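You operate a simulated robot arm through the tools that you are given. There is no shell and no other tool.

The job below is to be done with a simulated robot arm. You get a single attempt, and the scene is never put back.

## Task
Finish winding the blue bobbin at HIGH tension, then press END.
Fine: tension slider to HIGH and roller arm on, winder slider till FULL and left home, arm away again after END. Leave the knob; move no bobbin. Where these are worked on the way, their far stop is far enough and under half their travel is too little: roller arm.

Only the result counts: the job must be done as asked and must still hold three seconds after the hand-in. Knocking over, shifting, dropping, spilling or breaking anything else fails it.

## Robot
A 7-joint arm with a two-finger parallel gripper, fixed in place. Base frame: the origin is at the foot of the arm, x ahead of it, y to its left, z up; the work surface is at about z = 0.76. Units: m, rad, N and s.
With the tool pointing down near the work surface it reaches from about 0.2 to 0.68 m from the base axis. Its first joint turns from -1.152 to 1.152 rad. Payload 2.4 kg.
Tool frame: the origin (TCP) lies between the finger pads and is the grasp point; the fingertips stand 0.03 m ahead of it; z points along the fingers, y is the line along which they close. Largest opening 0.094 m; finger width 0.028, thickness 0.01; the body of the gripper, 0.05 by 0.096 m, starts 0.055 m behind the TCP.
Orientation is that of the tool frame in the base frame, as [roll, pitch, yaw] about the fixed x, y, z axes, in that order (R = Rz(yaw) Ry(pitch) Rx(roll)). With the fingers straight down and closing along the base's y, the tool's x points along the base's -x, its y along +y and its z along -z.

## Interface
- The arm moves only by the tool play_rows. Its argument "plan" is a list of rows, each a list of 3 entries, a list of its own where there are three numbers: the shift along the tool's x, y, z in units of 25 mm (1.0 is 25 mm), then the turn, a rotation vector about the tool's x, y, z in units of 6 degrees (1.0 is 6 degrees), then the finger opening in m, from 0 to 0.094. In form: [[[x, y, z], [wx, wy, wz], fingers], ...]. A call has 1 to 20 rows; each row shifts and turns the commanded pose from where the row before left it, along the tool's axes as they then stand. A call with a number of a shift or a turn outside -1 to 1 is refused whole. Each row takes 0.2 s and may step no farther than 0.05 m and 0.15 rad from the row before; otherwise, or with a gripper value out of range, the whole call is refused. Where a pose cannot be reached the arm comes as near as it can. A force on the tool above 90 N (or 10 N above the force at the start of the call, whichever is more), or a blocked arm, ends the call early, and 0.2 s more pass. The fingers move at their own pace (about 0.153 m/s each) and stop on an object; they squeeze with about 20 N. The grip force told is the motor's: it shows also when the fingers shut on nothing. Time passes only in rows, and 0.2 s behind the last, so rows that do not move let the fingers close. It gives the time, the measured TCP pose, the force on the tool (base axes), the opening and the grip force at its end, in the units of the frame above (readings bear some noise), with the torque about the TCP (base axes, N m) and any sound that the robot's microphone picked up.
- Cameras (640 x 400 px; columns grow to the right, rows downward): "scene" is fixed at [0.0463, 0.4889, 1.4393]; the picture's right is [-0.61, -0.79, 0.00], its down [-0.51, 0.39, -0.77] and it looks along [0.61, -0.47, -0.64] (base axes); focal length 346 px, centre (320, 200). "wrist" rides on the gripper at [0.076, 0.014, -0.102] in the tool frame; the picture's right is [-0.18, 0.98, 0.00], its down [-0.75, -0.14, -0.64] and it looks along [-0.63, -0.12, 0.77] (tool axes); focal length 243 px, centre (320, 200). There is no depth. A picture from a camera that has moved, and an enlarged one, comes with that camera's place and axes in the base frame and with its lens.
- grab_frame(camera): a new picture of that camera. No time passes.
- zoom(camera, box): a new picture of the part [left, top, right, bottom] of that camera's present view, enlarged. No time passes.
- job_done(): hands the job in; it is judged then, once.

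Places have to be worked out from the pictures, the camera data and where the tool is seen. Open the gripper and draw the arm clear of the work before you hand the job in, unless the task says otherwise.

The tools are called after ">>>" as a command line: name --argument value ..., lists and objects as JSON in quotes. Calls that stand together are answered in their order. play_rows: Moves the arm, as the interface text tells. Its arguments: {"type":"object","properties":{"plan":{"type":"array","items":{"type":"array"}}},"required":["plan"]} The other tools are called the same way: grab_frame (camera) takes a picture; zoom (camera, box) takes an enlarged picture of a part of a camera's view; job_done () hands the job in.

At the start:

```text
time: 0.0
ee_pos: [0.3015, 0.203, 1.0987]
tcp_rot: [-3.141, 0.0, -3.141]
contact_force: [0.6, -0.2, 0.0]
torque: [-0.03, 0.02, 0.0]
finger_gap: 0.0939
grip_force: 0.0
```

scene: 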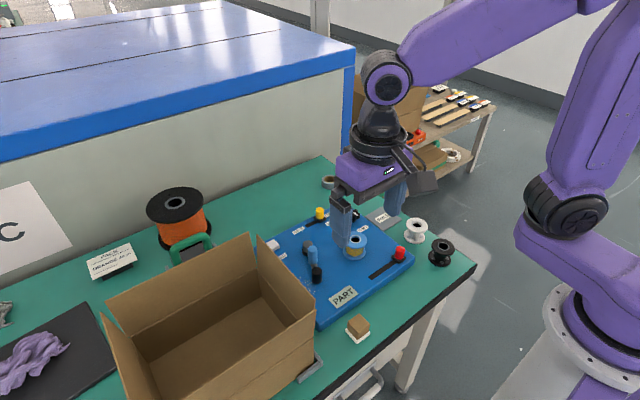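
wrist: 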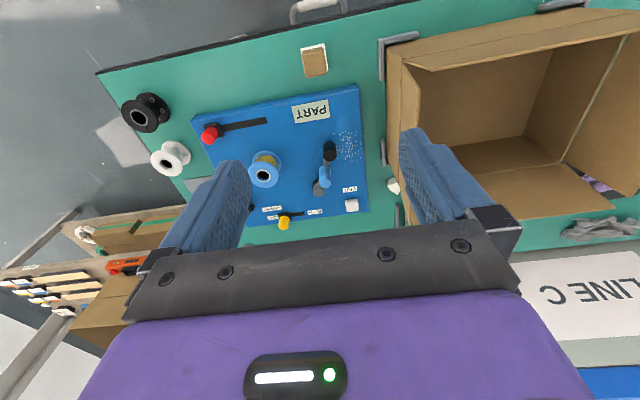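

The blue panel holds a yellow slider, a red slider, a roller arm with a black knob, a blue bobbin and probably an END button. I'll zoom in on both cameras to read the labels.

>>> zoom --camera "scene" --box '[240, 170, 480, 330]'

>>> zoom --camera "wrist" --box '[180, 70, 400, 250]'

```text
2.50 times, centred on (360, 250) of scene
camera zoom: at [0.0463, 0.4889, 1.4393], right [-0.61, -0.79, 0.0], down [-0.51, 0.39, -0.77], along [0.61, -0.47, -0.64], focal length 865 px, centre (220, 75)
```

zoom: 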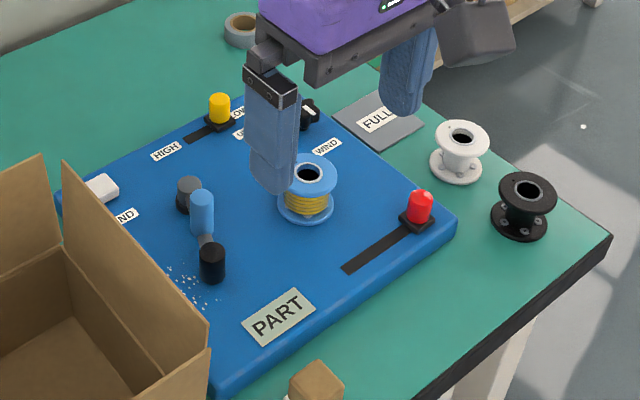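

```text
2.22 times, centred on (290, 160) of wrist
camera zoom: at [0.2253, 0.2183, 1.2013], right [0.18, 0.98, 0.0], down [0.75, -0.14, 0.64], along [0.63, -0.12, -0.77], focal length 539 px, centre (387, 289)
```

zoom: 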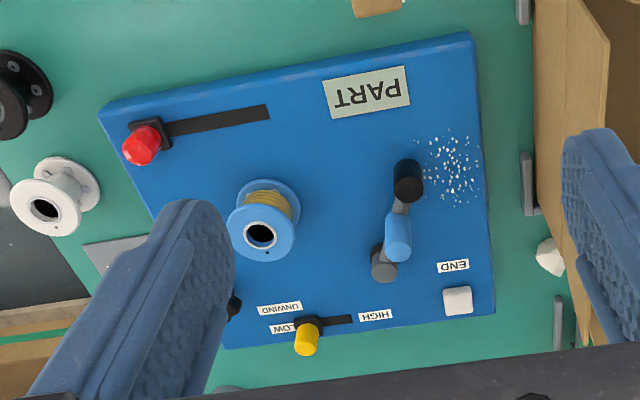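

The panel lies square to the base axes, top at z≈0.795. By triangulation: yellow tension knob (0.589, 0.070, top 0.832), red winder knob (0.37, 0.0), bobbin (0.445, 0.075), arm hinge (0.52, 0.16), arm handle (0.437, 0.196) and END (0.58, 0.222). I'll look at the details before moving.

>>> zoom --camera "scene" --box '[260, 200, 350, 300]'

>>> zoom --camera "wrist" --box '[230, 120, 380, 240]'

>>> zoom --camera "scene" --box '[340, 180, 440, 280]'

```text
4.00 times, centred on (305, 250) of scene
camera zoom: at [0.0463, 0.4889, 1.4393], right [-0.61, -0.79, 0.0], down [-0.51, 0.39, -0.77], along [0.61, -0.47, -0.64], focal length 1384 px, centre (380, 0)
```

zoom: 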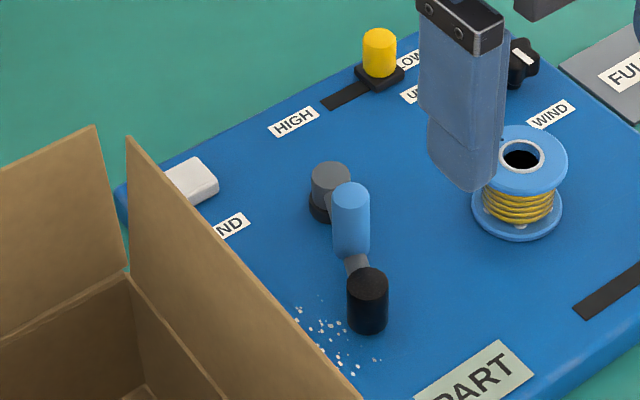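

```text
3.33 times, centred on (305, 180) of wrist
camera zoom: at [0.2253, 0.2183, 1.2013], right [0.18, 0.98, 0.0], down [0.75, -0.14, 0.64], along [0.63, -0.12, -0.77], focal length 809 px, centre (370, 267)
```

zoom: 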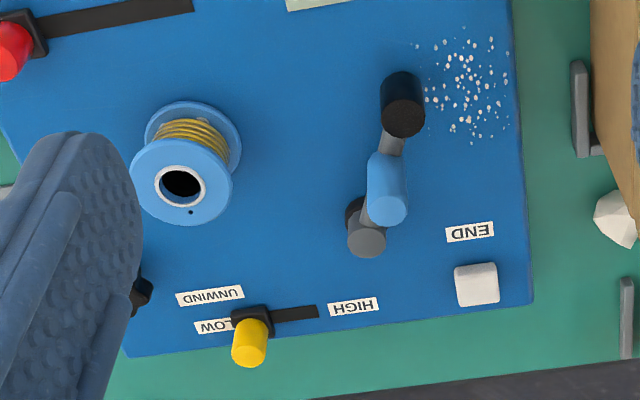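

```text
4.00 times, centred on (390, 230) of scene
camera zoom: at [0.0463, 0.4889, 1.4393], right [-0.61, -0.79, 0.0], down [-0.51, 0.39, -0.77], along [0.61, -0.47, -0.64], focal length 1384 px, centre (40, 80)
```

zoom: 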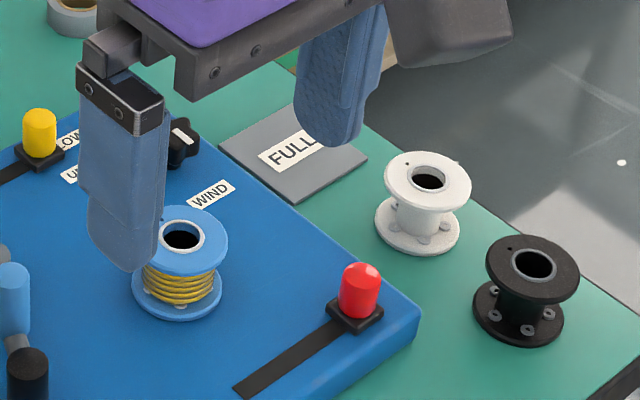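

Nothing has moved yet. The bobbin, roller and handle all stand upright, and the FULL plate is only a pad on the table. I'll go above the yellow tension knob with the fingers part open and look again from close up.

>>> play_rows --plan '[[[-0.958, -0.442, 0.5], [0, 0, 0], 0.06], [[-0.958, -0.442, 0.5], [0, 0, 0], 0.06], [[-0.958, -0.442, 0.5], [0, 0, 0], 0.06], [[-0.958, -0.442, 0.5], [0, 0, 0], 0.06], [[-0.958, -0.442, 0.5], [0, 0, 0], 0.06], [[-0.958, -0.442, 0.5], [0, 0, 0], 0.06], [[-0.958, -0.442, 0.5], [0, 0, 0], 0.06], [[-0.958, -0.442, 0.5], [0, 0, 0], 0.06], [[-0.958, -0.442, 0.5], [0, 0, 0], 0.06], [[-0.958, -0.442, 0.5], [0, 0, 0], 0.06], [[-0.958, -0.442, 0.5], [0, 0, 0], 0.06], [[-0.958, -0.442, 0.5], [0, 0, 0], 0.06], [[0, 0, 0], [0, 0, 0], 0.06]]'

>>> grab_frame --camera "wrist"

>>> grab_frame --camera "scene"

```text
time: 2.8
ee_pos: [0.5879, 0.0702, 0.9468]
tcp_rot: [-3.141, -0.002, 3.141]
contact_force: [-0.2, 1.2, 0.0]
torque: [0.03, -0.03, 0.01]
finger_gap: 0.0604
grip_force: 0.1
```

```text
taken
camera wrist: at [0.514, 0.0851, 1.05], right [0.18, 0.98, 0.0], down [0.75, -0.14, 0.64], along [0.63, -0.12, -0.77], focal length 243 px, centre (320, 200)
```

wrist: 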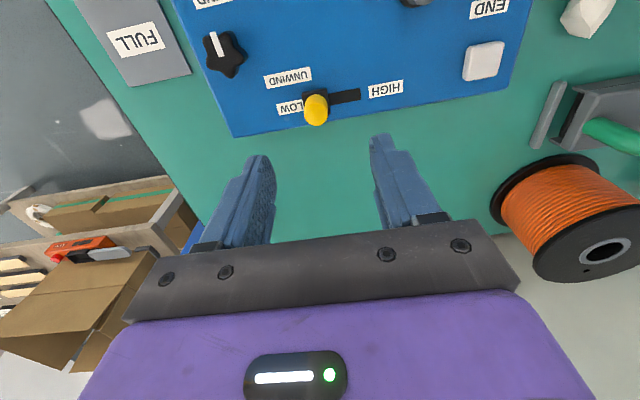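

```text
taken
```

scene: 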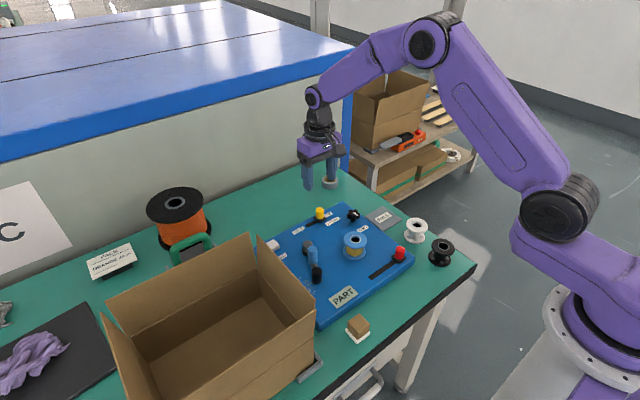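

The close view puts the yellow knob at about (0.593, 0.068) with its slot ending near y≈0.11. I'll lower around it with the fingers open along y, then close.

>>> play_rows --plan '[[[-0.2, -0.08, 0.8], [0, 0, 0], 0.06], [[0, 0, 0.8], [0, 0, 0], 0.06], [[0, 0, 0.8], [0, 0, 0], 0.06], [[0, 0, 0.8], [0, 0, 0], 0.06], [[0, 0, 0.7], [0, 0, 0], 0.06], [[0, 0, 0.4], [0, 0, 0], 0.06], [[0, 0, 0], [0, 0, 0], 0.06]]'

>>> grab_frame --camera "wrist"

>>> zoom --camera "scene" --box '[260, 150, 420, 250]'

```text
time: 4.4
ee_pos: [0.5931, 0.0663, 0.8403]
tcp_rot: [-3.14, 0.001, 3.141]
contact_force: [0.5, -0.3, 0.6]
torque: [0.02, 0.02, -0.03]
finger_gap: 0.0602
grip_force: 0.0
```

```text
taken
camera wrist: at [0.5183, 0.0821, 0.9428], right [0.18, 0.98, 0.0], down [0.75, -0.14, 0.64], along [0.63, -0.12, -0.77], focal length 243 px, centre (320, 200)
```

wrist: 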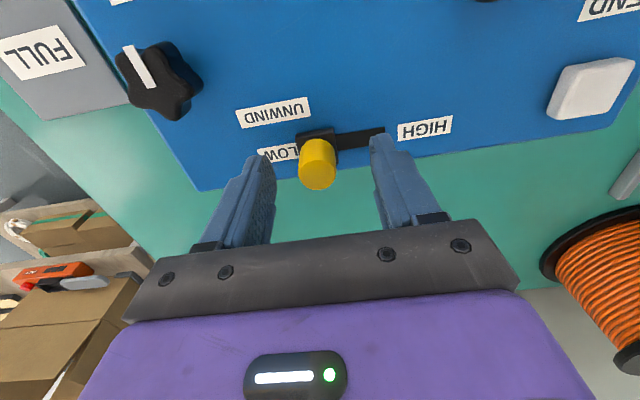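

```text
4.00 times, centred on (340, 200) of scene
camera zoom: at [0.0463, 0.4889, 1.4393], right [-0.61, -0.79, 0.0], down [-0.51, 0.39, -0.77], along [0.61, -0.47, -0.64], focal length 1384 px, centre (240, 200)
```

zoom: 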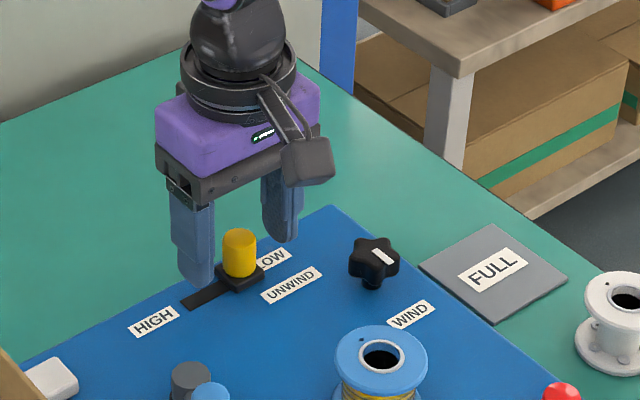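

The knob sits between the fingers, with its top at about (0.593, 0.067). I'll close on it and slide it toward HIGH (+y) in small steps.

>>> play_rows --plan '[[[0, 0, 0], [0, 0, 0], 0.0], [[0, 0, 0], [0, 0, 0], 0.0], [[0, 0.3, 0], [0, 0, 0], 0.0], [[0, 0.3, 0], [0, 0, 0], 0.0], [[0, 0.3, 0], [0, 0, 0], 0.0], [[0, 0.3, 0], [0, 0, 0], 0.0]]'

>>> grab_frame --camera "wrist"

```text
time: 5.8
ee_pos: [0.5928, 0.0983, 0.8397]
tcp_rot: [3.141, 0.001, -3.141]
contact_force: [12.7, -1.0, -29.5]
torque: [0.38, -0.44, 0.01]
finger_gap: 0.0226
grip_force: 44.9
```

```text
taken
camera wrist: at [0.5182, 0.1137, 0.9431], right [0.18, 0.98, 0.0], down [0.75, -0.14, 0.64], along [0.63, -0.12, -0.77], focal length 243 px, centre (320, 200)
```

wrist: 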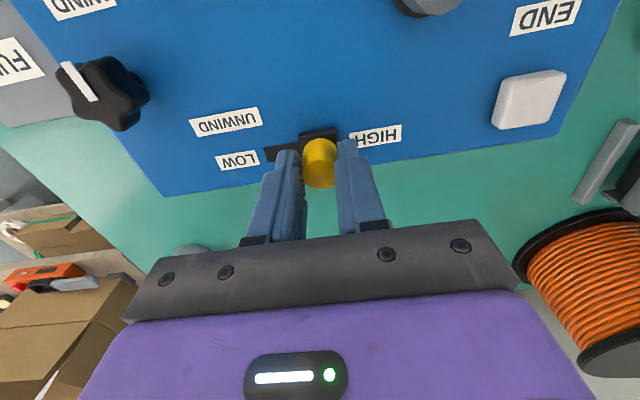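

The knob has moved with the fingers to y≈0.098, and its carriage is near the HIGH end of the slot. I'll ease on to feel the stop.

>>> play_rows --plan '[[[0, 0.15, 0], [0, 0, 0], 0.0], [[0, 0.15, 0], [0, 0, 0], 0.0], [[0, 0.1, 0], [0, 0, 0], 0.0]]'

>>> grab_frame --camera "wrist"

```text
time: 6.6
ee_pos: [0.5927, 0.1059, 0.8399]
tcp_rot: [-3.14, -0.001, 3.14]
contact_force: [8.2, -11.1, -18.9]
torque: [0.12, -0.62, 0.15]
finger_gap: 0.0224
grip_force: 45.4
```

```text
taken
camera wrist: at [0.5181, 0.1205, 0.9436], right [0.19, 0.98, 0.0], down [0.75, -0.14, 0.64], along [0.63, -0.12, -0.77], focal length 243 px, centre (320, 200)
```

wrist: 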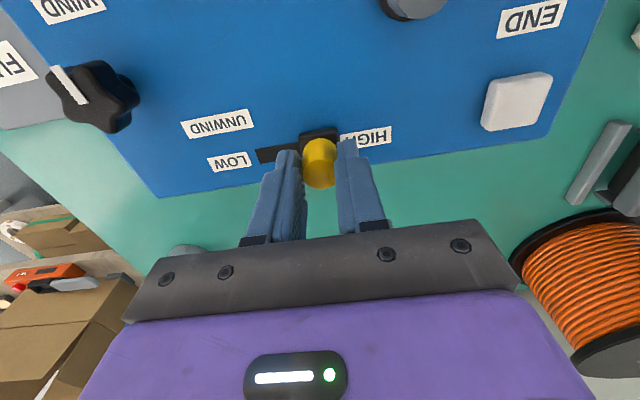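

A force of −11 N along y suggests contact with the stop. I'll push slightly more to confirm it.

>>> play_rows --plan '[[[0, 0.15, 0], [0, 0, 0], 0.0], [[0, 0.1, 0], [0, 0, 0], 0.0]]'

```text
time: 7.2
ee_pos: [0.5936, 0.1043, 0.8414]
tcp_rot: [-3.138, -0.003, 3.132]
contact_force: [-1.7, -32.5, -7.6]
torque: [-0.37, -0.91, -0.04]
finger_gap: 0.0224
grip_force: 44.8
```

y stays at about 0.105 while the force rises to 32 N, so the tension slider is at the HIGH stop. I'll relieve most of the push, open and lift.

>>> play_rows --plan '[[[0, -0.15, 0], [0, 0, 0], 0.0], [[0, 0, 0], [0, 0, 0], 0.06], [[0, 0, 0], [0, 0, 0], 0.06], [[0, 0, -0.5], [0, 0, 0], 0.06], [[0, 0, -0.8], [0, 0, 0], 0.06], [[0, 0, -0.8], [0, 0, 0], 0.06], [[0, 0, -0.8], [0, 0, 0], 0.06], [[0, 0, -0.8], [0, 0, 0], 0.06], [[0, 0, -0.8], [0, 0, 0], 0.06]]'

>>> grab_frame --camera "wrist"

>>> zoom --camera "scene" --box '[250, 190, 410, 290]'

```text
time: 9.2
ee_pos: [0.5919, 0.1104, 0.9558]
tcp_rot: [-3.141, 0.0, 3.141]
contact_force: [0.0, -0.5, 0.3]
torque: [0.01, -0.02, 0.0]
finger_gap: 0.0601
grip_force: 0.2
```

```text
taken
camera wrist: at [0.5163, 0.1261, 1.0573], right [0.18, 0.98, 0.0], down [0.75, -0.14, 0.64], along [0.63, -0.12, -0.77], focal length 243 px, centre (320, 200)
```

wrist: 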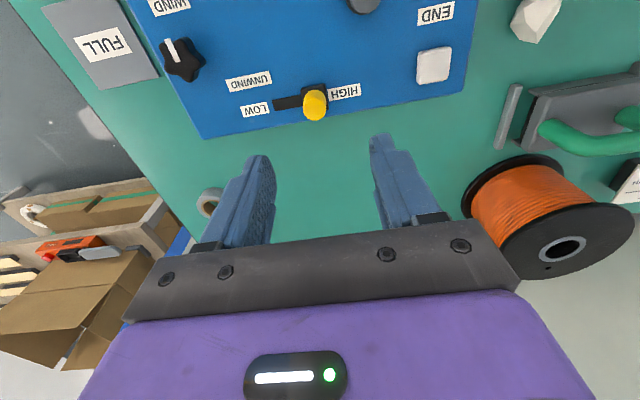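

```text
4.00 times, centred on (330, 240) of scene
camera zoom: at [0.0463, 0.4889, 1.4393], right [-0.61, -0.79, 0.0], down [-0.51, 0.39, -0.77], along [0.61, -0.47, -0.64], focal length 1384 px, centre (280, 40)
```

zoom: 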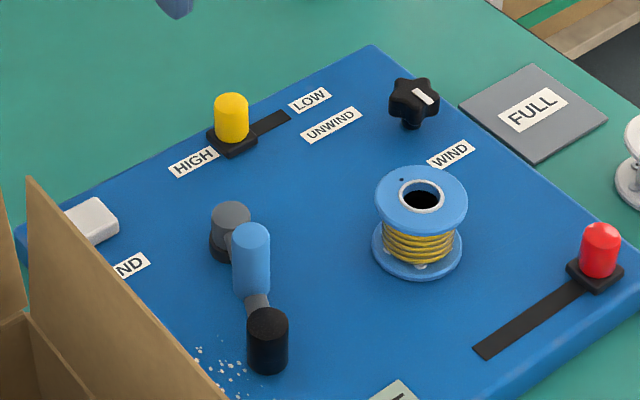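

Tension is at HIGH. The view now gives the handle at (0.437, 0.196), the hinge at (0.525, 0.158), the roller at (0.484, 0.172) and the box wall at about y≈0.30. I'll close the fingers and move to just behind the handle, on its +y side, staying high.

>>> play_rows --plan '[[[0.886, 0.672, 0], [0, 0, 0], 0.0], [[0.886, 0.672, 0], [0, 0, 0], 0.0], [[0.886, 0.672, 0], [0, 0, 0], 0.0], [[0.886, 0.672, 0], [0, 0, 0], 0.0], [[0.886, 0.672, 0], [0, 0, 0], 0.0], [[0.886, 0.672, 0], [0, 0, 0], 0.0], [[0.886, 0.672, 0], [0, 0, 0], 0.0], [[0, 0, 0.8], [0, 0, 0], 0.0], [[0, 0, 0.8], [0, 0, 0], 0.0], [[0, 0, 0], [0, 0, 0], 0.0]]'

>>> grab_frame --camera "wrist"

>>> zoom --camera "scene" --box '[230, 170, 390, 310]'

```text
time: 11.4
ee_pos: [0.4371, 0.2288, 0.9125]
tcp_rot: [3.141, -0.001, -3.141]
contact_force: [0.6, -0.3, 0.2]
torque: [0.02, 0.0, 0.03]
finger_gap: 0.0002
grip_force: 19.7
```

```text
taken
camera wrist: at [0.3627, 0.2436, 1.0153], right [0.18, 0.98, 0.0], down [0.75, -0.14, 0.64], along [0.63, -0.12, -0.77], focal length 243 px, centre (320, 200)
```

wrist: 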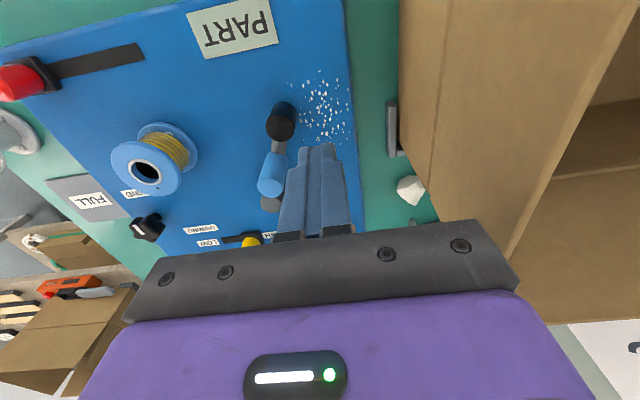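

```text
2.86 times, centred on (310, 240) of scene
camera zoom: at [0.0463, 0.4889, 1.4393], right [-0.61, -0.79, 0.0], down [-0.51, 0.39, -0.77], along [0.61, -0.47, -0.64], focal length 989 px, centre (349, 86)
```

zoom: 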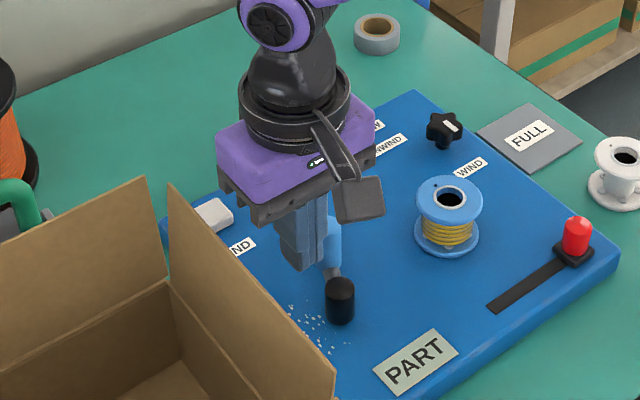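

The handle reads about (0.435, 0.198), so the closed fingers at y≈0.229 have roughly 9 mm of clearance. I'll go down beside it.

>>> play_rows --plan '[[[0, 0, 0.8], [0, 0, 0], 0.0], [[0, 0, 0.8], [0, 0, 0], 0.0], [[0, 0, 0.8], [0, 0, 0], 0.0], [[0, 0, 0.55], [0, 0, 0], 0.0], [[0, 0, 0], [0, 0, 0], 0.0]]'

>>> grab_frame --camera "wrist"

>>> zoom --camera "scene" --box '[230, 190, 390, 310]'

```text
time: 12.6
ee_pos: [0.438, 0.2262, 0.8417]
tcp_rot: [-3.141, 0.0, 3.141]
contact_force: [0.8, 0.3, 0.3]
torque: [-0.01, 0.01, -0.01]
finger_gap: 0.0
grip_force: 19.7
```

```text
taken
camera wrist: at [0.3631, 0.2426, 0.9431], right [0.18, 0.98, 0.0], down [0.75, -0.14, 0.64], along [0.63, -0.12, -0.77], focal length 243 px, centre (320, 200)
```

wrist: 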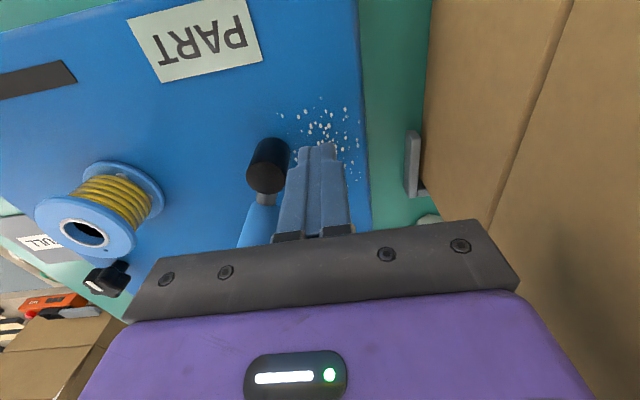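

```text
3.33 times, centred on (310, 250) of scene
camera zoom: at [0.0463, 0.4889, 1.4393], right [-0.61, -0.79, 0.0], down [-0.51, 0.39, -0.77], along [0.61, -0.47, -0.64], focal length 1154 px, centre (353, 33)
```

zoom: 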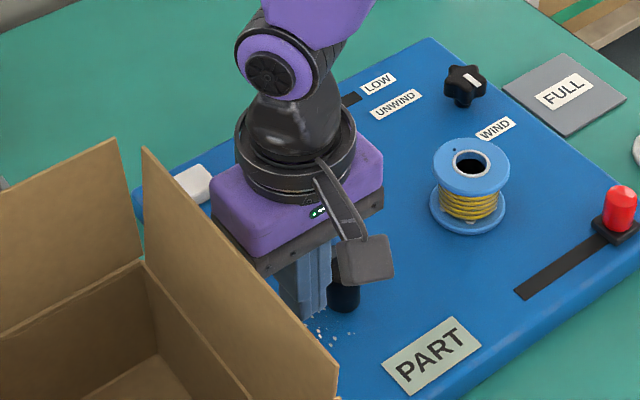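

I'm down at z≈0.842 beside the handle without contact. Next I'll push it along its arc toward the bobbin, a short stretch first.

>>> play_rows --plan '[[[0.16, -0.58, 0], [0, 0, 0], 0.0], [[0.12, -0.48, 0], [0, 0, 0], 0.0], [[0.08, -0.4, 0], [0, 0, 0], 0.0], [[0, -0.4, 0], [0, 0, 0], 0.0]]'

>>> grab_frame --camera "wrist"

>>> zoom --camera "scene" --box '[230, 190, 390, 310]'

```text
time: 13.6
ee_pos: [0.4291, 0.1815, 0.84]
tcp_rot: [3.141, 0.001, -3.141]
contact_force: [-0.3, 0.4, -0.1]
torque: [-0.06, 0.0, 0.02]
finger_gap: 0.0001
grip_force: 19.7
```

```text
taken
camera wrist: at [0.3536, 0.1965, 0.9431], right [0.18, 0.98, 0.0], down [0.75, -0.14, 0.64], along [0.63, -0.12, -0.77], focal length 243 px, centre (320, 200)
```

wrist: 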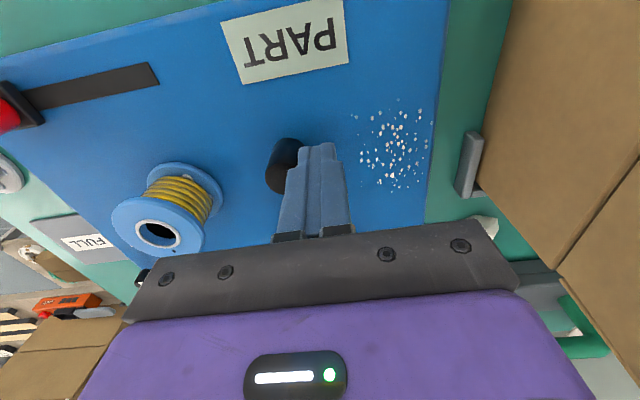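

```text
3.33 times, centred on (310, 250) of scene
camera zoom: at [0.0463, 0.4889, 1.4393], right [-0.61, -0.79, 0.0], down [-0.51, 0.39, -0.77], along [0.61, -0.47, -0.64], focal length 1154 px, centre (353, 33)
```

zoom: 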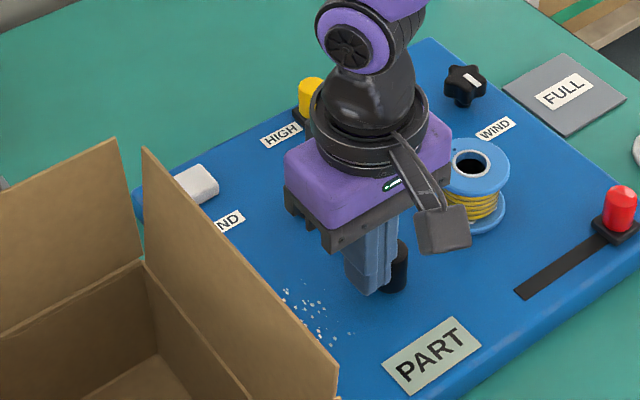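

The handle follows with almost no resistance. I'll keep going in small steps, watching for the stop and for clearance to the bobbin.

>>> play_rows --plan '[[[-0.02, -0.32, 0], [0, 0, 0], 0.0], [[-0.04, -0.32, 0], [0, 0, 0], 0.0], [[-0.07, -0.25, 0], [0, 0, 0], 0.0]]'

>>> grab_frame --camera "wrist"

>>> zoom --camera "scene" --box '[270, 200, 390, 290]'

```text
time: 14.4
ee_pos: [0.4323, 0.1591, 0.8411]
tcp_rot: [-3.14, -0.002, -3.141]
contact_force: [-0.4, 1.2, -1.1]
torque: [0.04, 0.0, -0.01]
finger_gap: 0.0
grip_force: 19.7
```

```text
taken
camera wrist: at [0.3575, 0.1745, 0.9432], right [0.18, 0.98, 0.0], down [0.75, -0.14, 0.64], along [0.63, -0.12, -0.77], focal length 243 px, centre (320, 200)
```

wrist: 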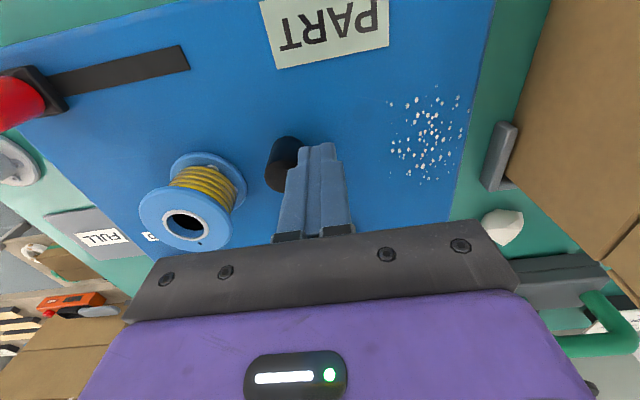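

```text
4.44 times, centred on (330, 245) of scene
camera zoom: at [0.0463, 0.4889, 1.4393], right [-0.61, -0.79, 0.0], down [-0.51, 0.39, -0.77], along [0.61, -0.47, -0.64], focal length 1538 px, centre (276, 0)
```

zoom: 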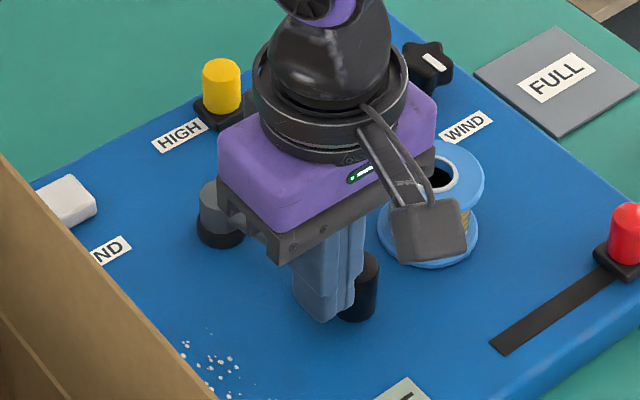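

The handle is now at about y≈0.138, still clear of the bobbin. I'll continue along the arc in smaller steps.

>>> play_rows --plan '[[[-0.06, -0.22, 0], [0, 0, 0], 0.0], [[-0.07, -0.22, 0], [0, 0, 0], 0.0], [[-0.08, -0.2, 0], [0, 0, 0], 0.0]]'

>>> grab_frame --camera "wrist"

>>> zoom --camera "scene" --box '[270, 200, 390, 290]'

```text
time: 15.2
ee_pos: [0.4365, 0.1435, 0.8405]
tcp_rot: [-3.14, -0.001, -3.142]
contact_force: [0.1, 0.0, 0.5]
torque: [0.0, 0.01, 0.02]
finger_gap: 0.0002
grip_force: 19.8
```

```text
taken
camera wrist: at [0.362, 0.1585, 0.9424], right [0.18, 0.98, 0.0], down [0.75, -0.14, 0.64], along [0.63, -0.12, -0.77], focal length 243 px, centre (320, 200)
```

wrist: 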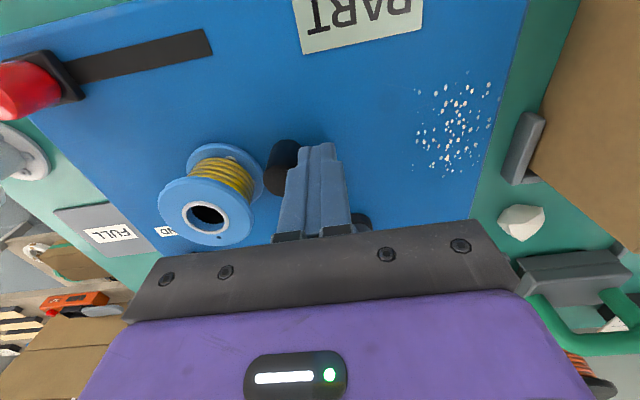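

```text
4.44 times, centred on (330, 245) of scene
camera zoom: at [0.0463, 0.4889, 1.4393], right [-0.61, -0.79, 0.0], down [-0.51, 0.39, -0.77], along [0.61, -0.47, -0.64], focal length 1538 px, centre (276, 0)
```

zoom: 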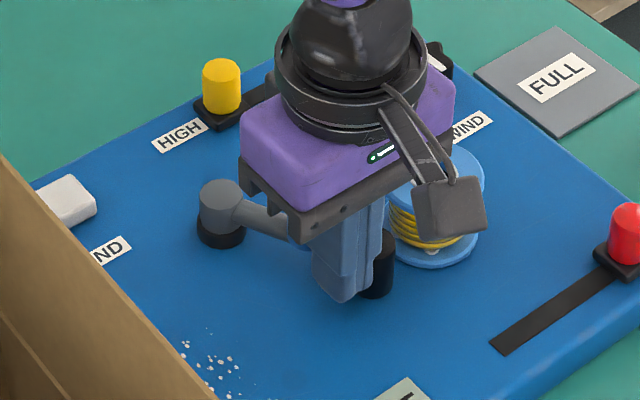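

The handle is at about (0.436, 0.122), roughly a centimetre from the flange, and no stop yet. I'll continue in 4 mm steps and read the force.

>>> play_rows --plan '[[[-0.08, -0.15, 0], [0, 0, 0], 0.0], [[-0.08, -0.15, 0], [0, 0, 0], 0.0]]'

>>> grab_frame --camera "wrist"

>>> zoom --camera "scene" --box '[270, 200, 390, 290]'

```text
time: 15.8
ee_pos: [0.4408, 0.1356, 0.8394]
tcp_rot: [-3.142, 0.002, -3.141]
contact_force: [-2.2, 3.5, 2.4]
torque: [0.1, 0.06, 0.04]
finger_gap: 0.0
grip_force: 20.2
```

```text
taken
camera wrist: at [0.3655, 0.1511, 0.9419], right [0.18, 0.98, 0.0], down [0.75, -0.14, 0.64], along [0.63, -0.12, -0.77], focal length 243 px, centre (320, 200)
```

wrist: 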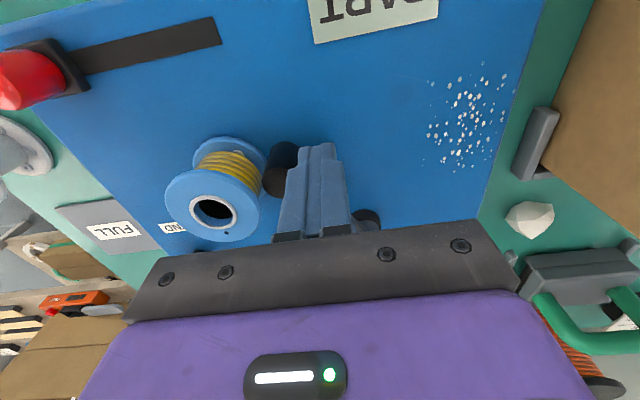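

```text
4.44 times, centred on (330, 245) of scene
camera zoom: at [0.0462, 0.489, 1.4393], right [-0.61, -0.79, 0.0], down [-0.51, 0.39, -0.77], along [0.61, -0.47, -0.64], focal length 1538 px, centre (276, 0)
```

zoom: 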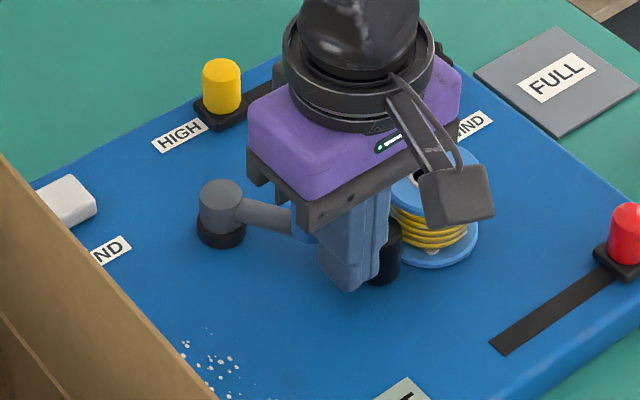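

A slight reaction of about 4 N has appeared. I'll take one more tiny step to tell a stop from friction.

>>> play_rows --plan '[[[-0.05, -0.1, 0], [0, 0, 0], 0.0], [[0, 0, 0], [0, 0, 0], 0.0]]'

>>> grab_frame --camera "wrist"

```text
time: 16.4
ee_pos: [0.4401, 0.1357, 0.8389]
tcp_rot: [3.14, -0.001, -3.136]
contact_force: [-11.5, 21.9, 2.8]
torque: [0.59, 0.29, 0.2]
finger_gap: 0.0001
grip_force: 19.9
```

```text
taken
camera wrist: at [0.3658, 0.1505, 0.9419], right [0.18, 0.98, 0.0], down [0.76, -0.14, 0.64], along [0.63, -0.12, -0.77], focal length 243 px, centre (320, 200)
```

wrist: 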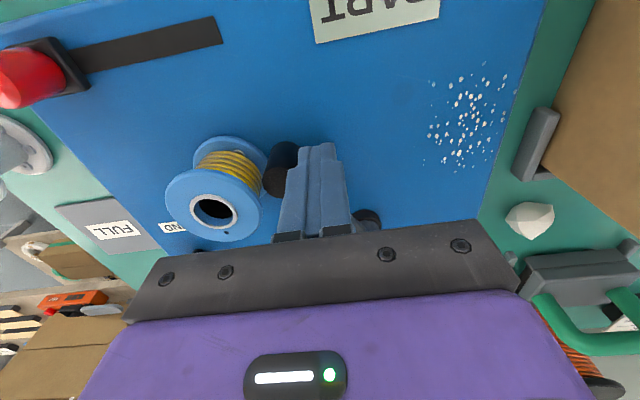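

The stop is firm: the force rose to about 25 N with no movement, and the bobbin has not shifted. I'll back off in +y, then lift and look.

>>> play_rows --plan '[[[0.1, 0.35, 0], [0, 0, 0], 0.0], [[0, 0.3, -0.2], [0, 0, 0], 0.0], [[0, 0, -0.8], [0, 0, 0], 0.0], [[0, 0, -0.9], [0, 0, 0], 0.0], [[0, 0, -0.9], [0, 0, 0], 0.0], [[0.8, 0, -0.9], [0, 0, 0], 0.0], [[0.9, 0, -0.5], [0, 0, 0], 0.0], [[0.9, 0, 0], [0, 0, 0], 0.05], [[0, 0, 0], [0, 0, 0], 0.05]]'

>>> grab_frame --camera "wrist"

>>> zoom --camera "scene" --box '[260, 200, 420, 300]'

```text
time: 18.4
ee_pos: [0.3751, 0.148, 0.9465]
tcp_rot: [-3.141, 0.001, -3.141]
contact_force: [-0.2, 0.0, 0.1]
torque: [0.03, 0.03, -0.01]
finger_gap: 0.05
grip_force: 0.1
```

```text
taken
camera wrist: at [0.3002, 0.1645, 1.0487], right [0.18, 0.98, 0.0], down [0.75, -0.14, 0.64], along [0.63, -0.12, -0.77], focal length 243 px, centre (320, 200)
```

wrist: 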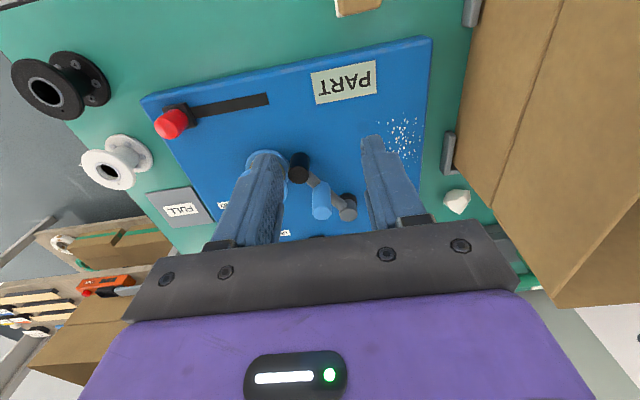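

```text
4.00 times, centred on (340, 250) of scene
camera zoom: at [0.0463, 0.4889, 1.4393], right [-0.61, -0.79, 0.0], down [-0.51, 0.39, -0.77], along [0.61, -0.47, -0.64], focal length 1384 px, centre (240, 0)
```

zoom: 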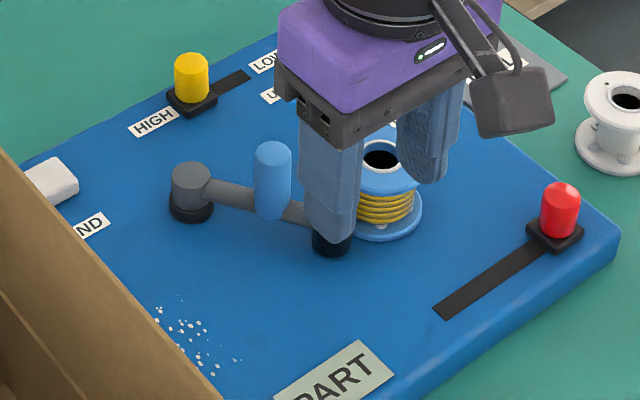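

The arm rests against its stop with the handle beside the bobbin, and the bobbin is undisturbed. Next I'll go above the red winder knob, estimated at (0.367, 0.004).

>>> play_rows --plan '[[[0.05, -0.823, 0], [0, 0, 0], 0.06], [[0.05, -0.823, 0], [0, 0, 0], 0.06], [[0.05, -0.823, 0], [0, 0, 0], 0.06], [[0.05, -0.823, 0], [0, 0, 0], 0.06], [[0.05, -0.823, 0], [0, 0, 0], 0.06], [[0.05, -0.823, 0], [0, 0, 0], 0.06], [[0.02, -0.823, 0.5], [0, 0, 0], 0.06], [[0, 0, 0.5], [0, 0, 0], 0.06], [[0, 0, 0], [0, 0, 0], 0.06]]'

>>> grab_frame --camera "wrist"

>>> zoom --camera "scene" --box '[280, 200, 440, 300]'

```text
time: 20.4
ee_pos: [0.3657, 0.0054, 0.9197]
tcp_rot: [-3.141, -0.001, 3.139]
contact_force: [0.5, 0.7, 0.7]
torque: [0.03, -0.01, 0.01]
finger_gap: 0.0599
grip_force: 0.1
```

```text
taken
camera wrist: at [0.2903, 0.0215, 1.0218], right [0.18, 0.98, 0.0], down [0.75, -0.14, 0.64], along [0.63, -0.12, -0.77], focal length 243 px, centre (320, 200)
```

wrist: 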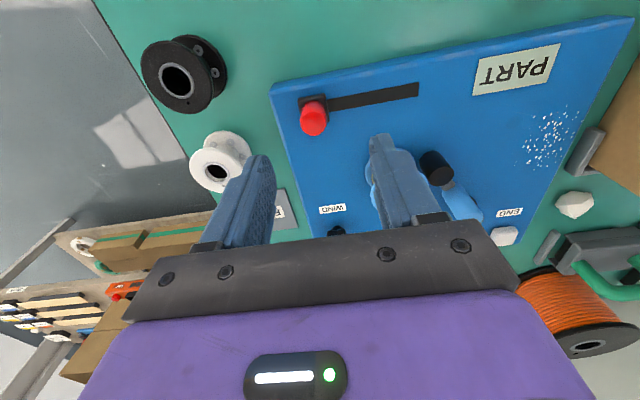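

```text
4.00 times, centred on (360, 250) of scene
camera zoom: at [0.0463, 0.4889, 1.4393], right [-0.61, -0.79, 0.0], down [-0.51, 0.39, -0.77], along [0.61, -0.47, -0.64], focal length 1384 px, centre (160, 0)
```

zoom: 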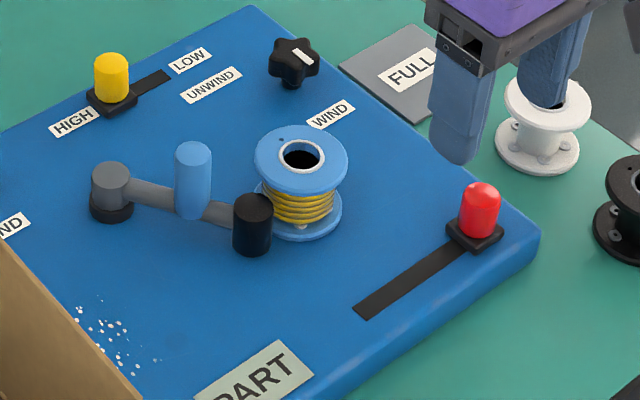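

The red knob reads (0.369, 0.002), and the white bobbin is well clear at about y≈−0.11. I'll lower around it.

>>> play_rows --plan '[[[-0.12, -0.12, 0.8], [0, 0, 0], 0.06], [[0, 0, 0.8], [0, 0, 0], 0.06], [[0, 0, 0.8], [0, 0, 0], 0.06], [[0, 0, 0.75], [0, 0, 0], 0.06], [[0, 0, 0], [0, 0, 0], 0.06]]'

>>> grab_frame --camera "wrist"

>>> zoom --camera "scene" --box '[300, 190, 460, 290]'

```text
time: 21.6
ee_pos: [0.369, 0.0032, 0.84]
tcp_rot: [-3.142, -0.001, 3.141]
contact_force: [-0.3, 0.9, -1.2]
torque: [0.02, 0.02, -0.01]
finger_gap: 0.06
grip_force: 0.1
```

```text
taken
camera wrist: at [0.2944, 0.0182, 0.9423], right [0.18, 0.98, 0.0], down [0.75, -0.14, 0.64], along [0.63, -0.12, -0.77], focal length 243 px, centre (320, 200)
```

wrist: 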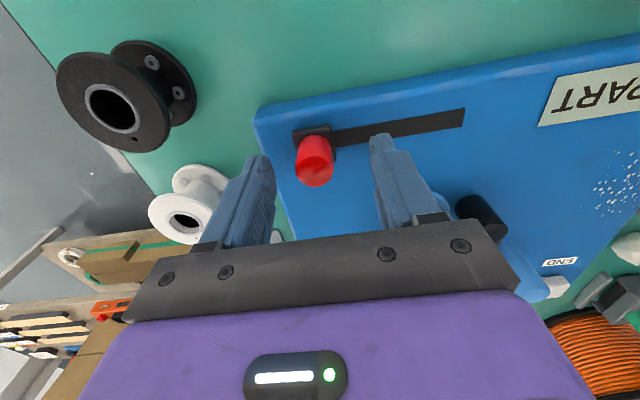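

```text
4.00 times, centred on (380, 240) of scene
camera zoom: at [0.0463, 0.4889, 1.4393], right [-0.61, -0.79, 0.0], down [-0.51, 0.39, -0.77], along [0.61, -0.47, -0.64], focal length 1384 px, centre (80, 40)
```

zoom: 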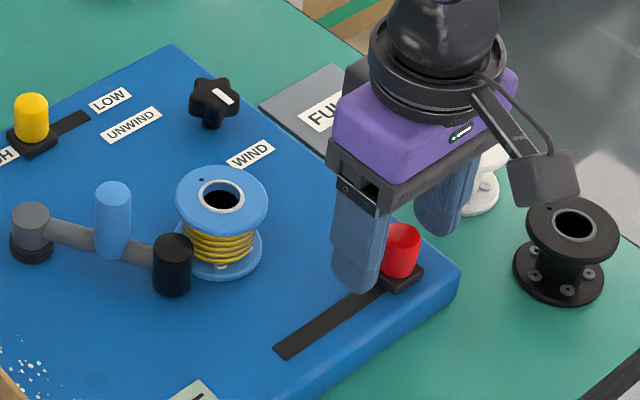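

The knob is centred between the fingers. I'll close on it, slide part of the way along the slot (+y) and see how the bobbin responds.

>>> play_rows --plan '[[[0, 0, 0], [0, 0, 0], 0.0], [[0, 0, 0], [0, 0, 0], 0.0], [[0, 0.4, 0], [0, 0, 0], 0.0], [[0, 0.4, 0], [0, 0, 0], 0.0], [[0, 0.4, 0], [0, 0, 0], 0.0], [[0, 0.4, 0], [0, 0, 0], 0.0]]'

>>> zoom --camera "scene" --box '[300, 190, 460, 290]'

```text
time: 23.0
ee_pos: [0.3696, 0.0438, 0.8404]
tcp_rot: [-3.141, -0.001, -3.141]
contact_force: [1.7, -0.7, -32.0]
torque: [0.39, -0.13, 0.04]
finger_gap: 0.0227
grip_force: 44.6
```

```text
4.00 times, centred on (380, 240) of scene
camera zoom: at [0.0468, 0.4889, 1.4393], right [-0.61, -0.79, 0.0], down [-0.51, 0.39, -0.77], along [0.61, -0.47, -0.64], focal length 1384 px, centre (80, 40)
```

zoom: 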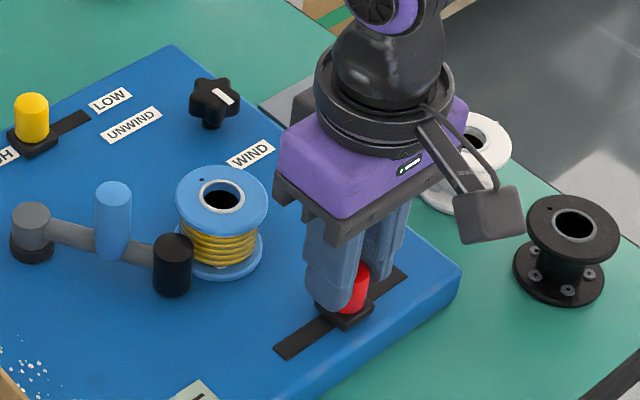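

The yellow winding on the bobbin has thickened, so the slider does wind. I'll carry on in short steps, watching the fill and listening for a signal.

>>> play_rows --plan '[[[0, 0.3, 0], [0, 0, 0], 0.0], [[0, 0.3, 0], [0, 0, 0], 0.0]]'

>>> zoom --camera "scene" --box '[300, 190, 460, 290]'

```text
time: 23.6
ee_pos: [0.3689, 0.058, 0.8407]
tcp_rot: [3.141, -0.002, -3.14]
contact_force: [-0.5, -0.7, -32.8]
torque: [0.34, -0.1, 0.05]
finger_gap: 0.0228
grip_force: 45.0
```

```text
4.00 times, centred on (380, 240) of scene
camera zoom: at [0.0467, 0.4889, 1.4393], right [-0.61, -0.79, 0.0], down [-0.51, 0.39, -0.77], along [0.61, -0.47, -0.64], focal length 1384 px, centre (80, 40)
```

zoom: 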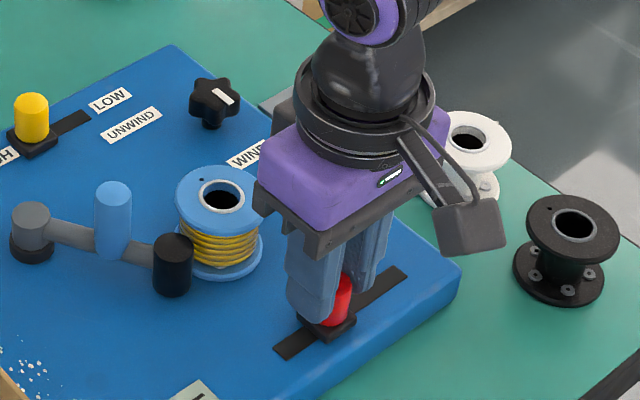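

The winding has grown slightly more, with no sound yet. I'll keep on toward the end of the slot.

>>> play_rows --plan '[[[0, 0.3, 0], [0, 0, 0], 0.0], [[0, 0.3, 0], [0, 0, 0], 0.0]]'

>>> zoom --camera "scene" --box '[320, 220, 400, 270]'

>>> grab_frame --camera "wrist"

```text
time: 24.2
ee_pos: [0.3687, 0.0728, 0.841]
tcp_rot: [-3.141, -0.002, -3.141]
contact_force: [-8.1, 0.4, -9.6]
torque: [0.33, -0.9, -0.09]
finger_gap: 0.0225
grip_force: 45.3
```

```text
8.00 times, centred on (360, 245) of scene
camera zoom: at [0.0463, 0.4889, 1.4394], right [-0.61, -0.79, 0.0], down [-0.51, 0.39, -0.77], along [0.61, -0.47, -0.64], focal length 2769 px, centre (0, -160)
```

zoom: 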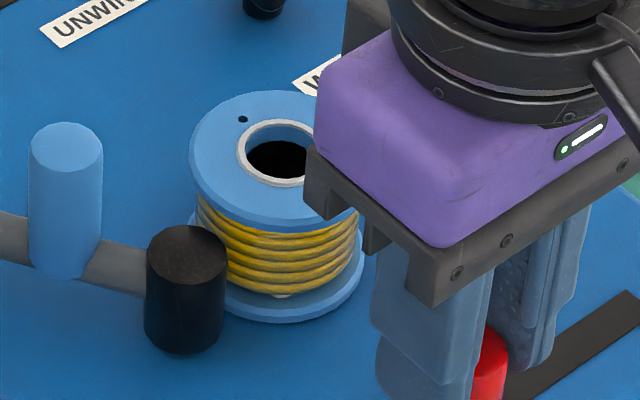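

```text
taken
camera wrist: at [0.2945, 0.0877, 0.9439], right [0.18, 0.98, 0.0], down [0.75, -0.14, 0.64], along [0.63, -0.12, -0.77], focal length 243 px, centre (320, 200)
```

wrist: 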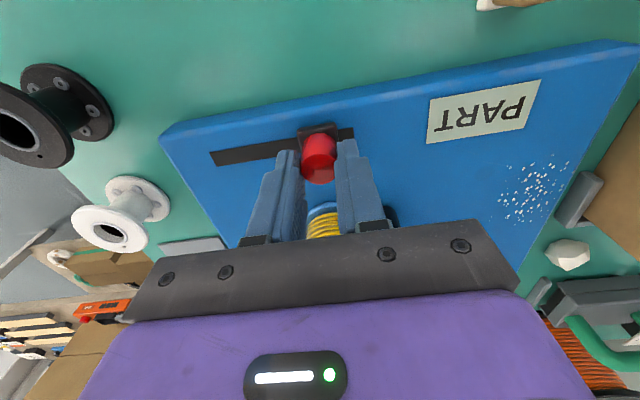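

The winding keeps growing, and about 1 cm of slot is left. I'll go to the end.

>>> play_rows --plan '[[[0, 0.25, 0], [0, 0, 0], 0.0], [[0, 0.2, 0], [0, 0, 0], 0.0], [[0, 0.15, 0], [0, 0, 0], 0.0]]'

>>> zoom --camera "scene" --box '[300, 200, 428, 280]'

>>> grab_frame --camera "wrist"

```text
time: 25.0
ee_pos: [0.3697, 0.0877, 0.8413]
tcp_rot: [-3.141, 0.002, -3.14]
contact_force: [-0.3, -1.7, -32.7]
torque: [0.31, 0.03, -0.01]
finger_gap: 0.0226
grip_force: 45.3
```

```text
5.00 times, centred on (364, 240) of scene
camera zoom: at [0.0467, 0.489, 1.4393], right [-0.61, -0.79, 0.0], down [-0.51, 0.39, -0.77], along [0.61, -0.47, -0.64], focal length 1730 px, centre (100, 0)
```

zoom: 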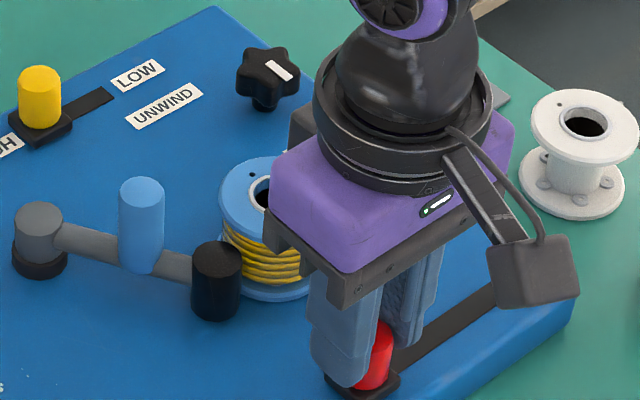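

```text
taken
camera wrist: at [0.2945, 0.1033, 0.9439], right [0.18, 0.98, 0.0], down [0.75, -0.14, 0.64], along [0.63, -0.12, -0.77], focal length 243 px, centre (320, 200)
```

wrist: 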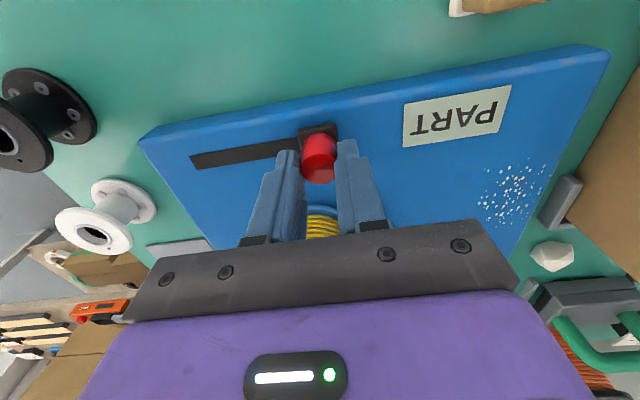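

The knob is at y≈0.088, almost at the end. I'll feel for the stop with two small steps.

>>> play_rows --plan '[[[0, 0.15, 0], [0, 0, 0], 0.0], [[0, 0.1, 0], [0, 0, 0], 0.0]]'

>>> zoom --camera "scene" --box '[320, 220, 400, 270]'

```text
time: 25.6
ee_pos: [0.3702, 0.0892, 0.841]
tcp_rot: [3.141, -0.002, 3.131]
contact_force: [2.0, -40.8, -11.7]
torque: [-0.73, -0.9, 0.22]
finger_gap: 0.0226
grip_force: 45.1
```

```text
8.00 times, centred on (360, 245) of scene
camera zoom: at [0.0465, 0.4879, 1.4397], right [-0.61, -0.79, 0.0], down [-0.51, 0.39, -0.77], along [0.61, -0.47, -0.64], focal length 2769 px, centre (0, -160)
```

zoom: 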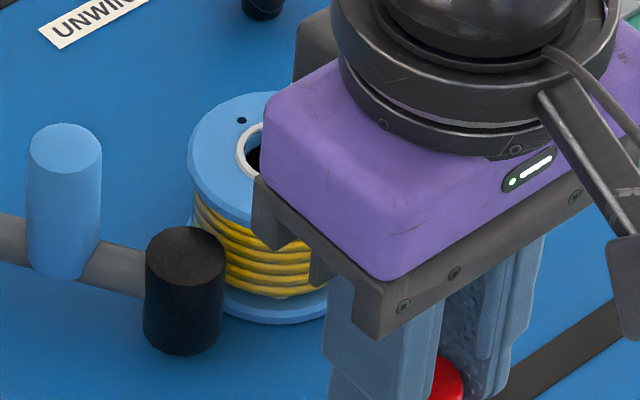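

The far stop is confirmed (41 N at y≈0.089). I'll bring the slider back toward home and compare the winding.

>>> play_rows --plan '[[[0, -0.4, 0], [0, 0, 0], 0.0], [[0, -0.4, 0], [0, 0, 0], 0.0], [[0, -0.4, 0], [0, 0, 0], 0.0], [[0, -0.4, 0], [0, 0, 0], 0.0], [[0, -0.4, 0], [0, 0, 0], 0.0], [[0, -0.4, 0], [0, 0, 0], 0.0], [[0, -0.4, 0], [0, 0, 0], 0.0], [[0, -0.4, 0], [0, 0, 0], 0.0], [[0, -0.3, 0], [0, 0, 0], 0.0]]'

>>> zoom --camera "scene" --box '[320, 220, 400, 270]'

>>> zoom --camera "scene" --box '[300, 190, 460, 290]'

```text
time: 27.6
ee_pos: [0.3708, 0.0056, 0.8409]
tcp_rot: [3.141, 0.0, 3.141]
contact_force: [-3.1, 0.1, -23.8]
torque: [0.4, -0.79, 0.03]
finger_gap: 0.0228
grip_force: 45.1
```

```text
8.00 times, centred on (360, 245) of scene
camera zoom: at [0.0465, 0.4889, 1.4393], right [-0.61, -0.79, 0.0], down [-0.51, 0.39, -0.77], along [0.61, -0.47, -0.64], focal length 2769 px, centre (0, -160)
```

zoom: 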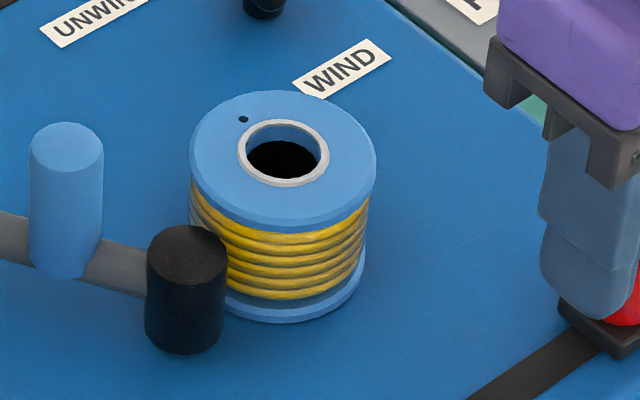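

```text
4.00 times, centred on (380, 240) of scene
camera zoom: at [0.0465, 0.4889, 1.4393], right [-0.61, -0.79, 0.0], down [-0.51, 0.39, -0.77], along [0.61, -0.47, -0.64], focal length 1384 px, centre (80, 40)
```

zoom: 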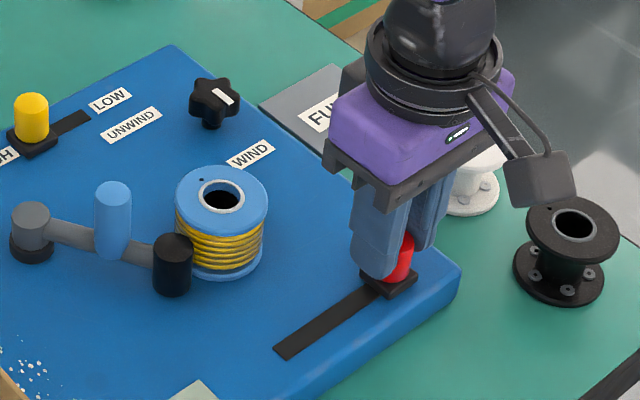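

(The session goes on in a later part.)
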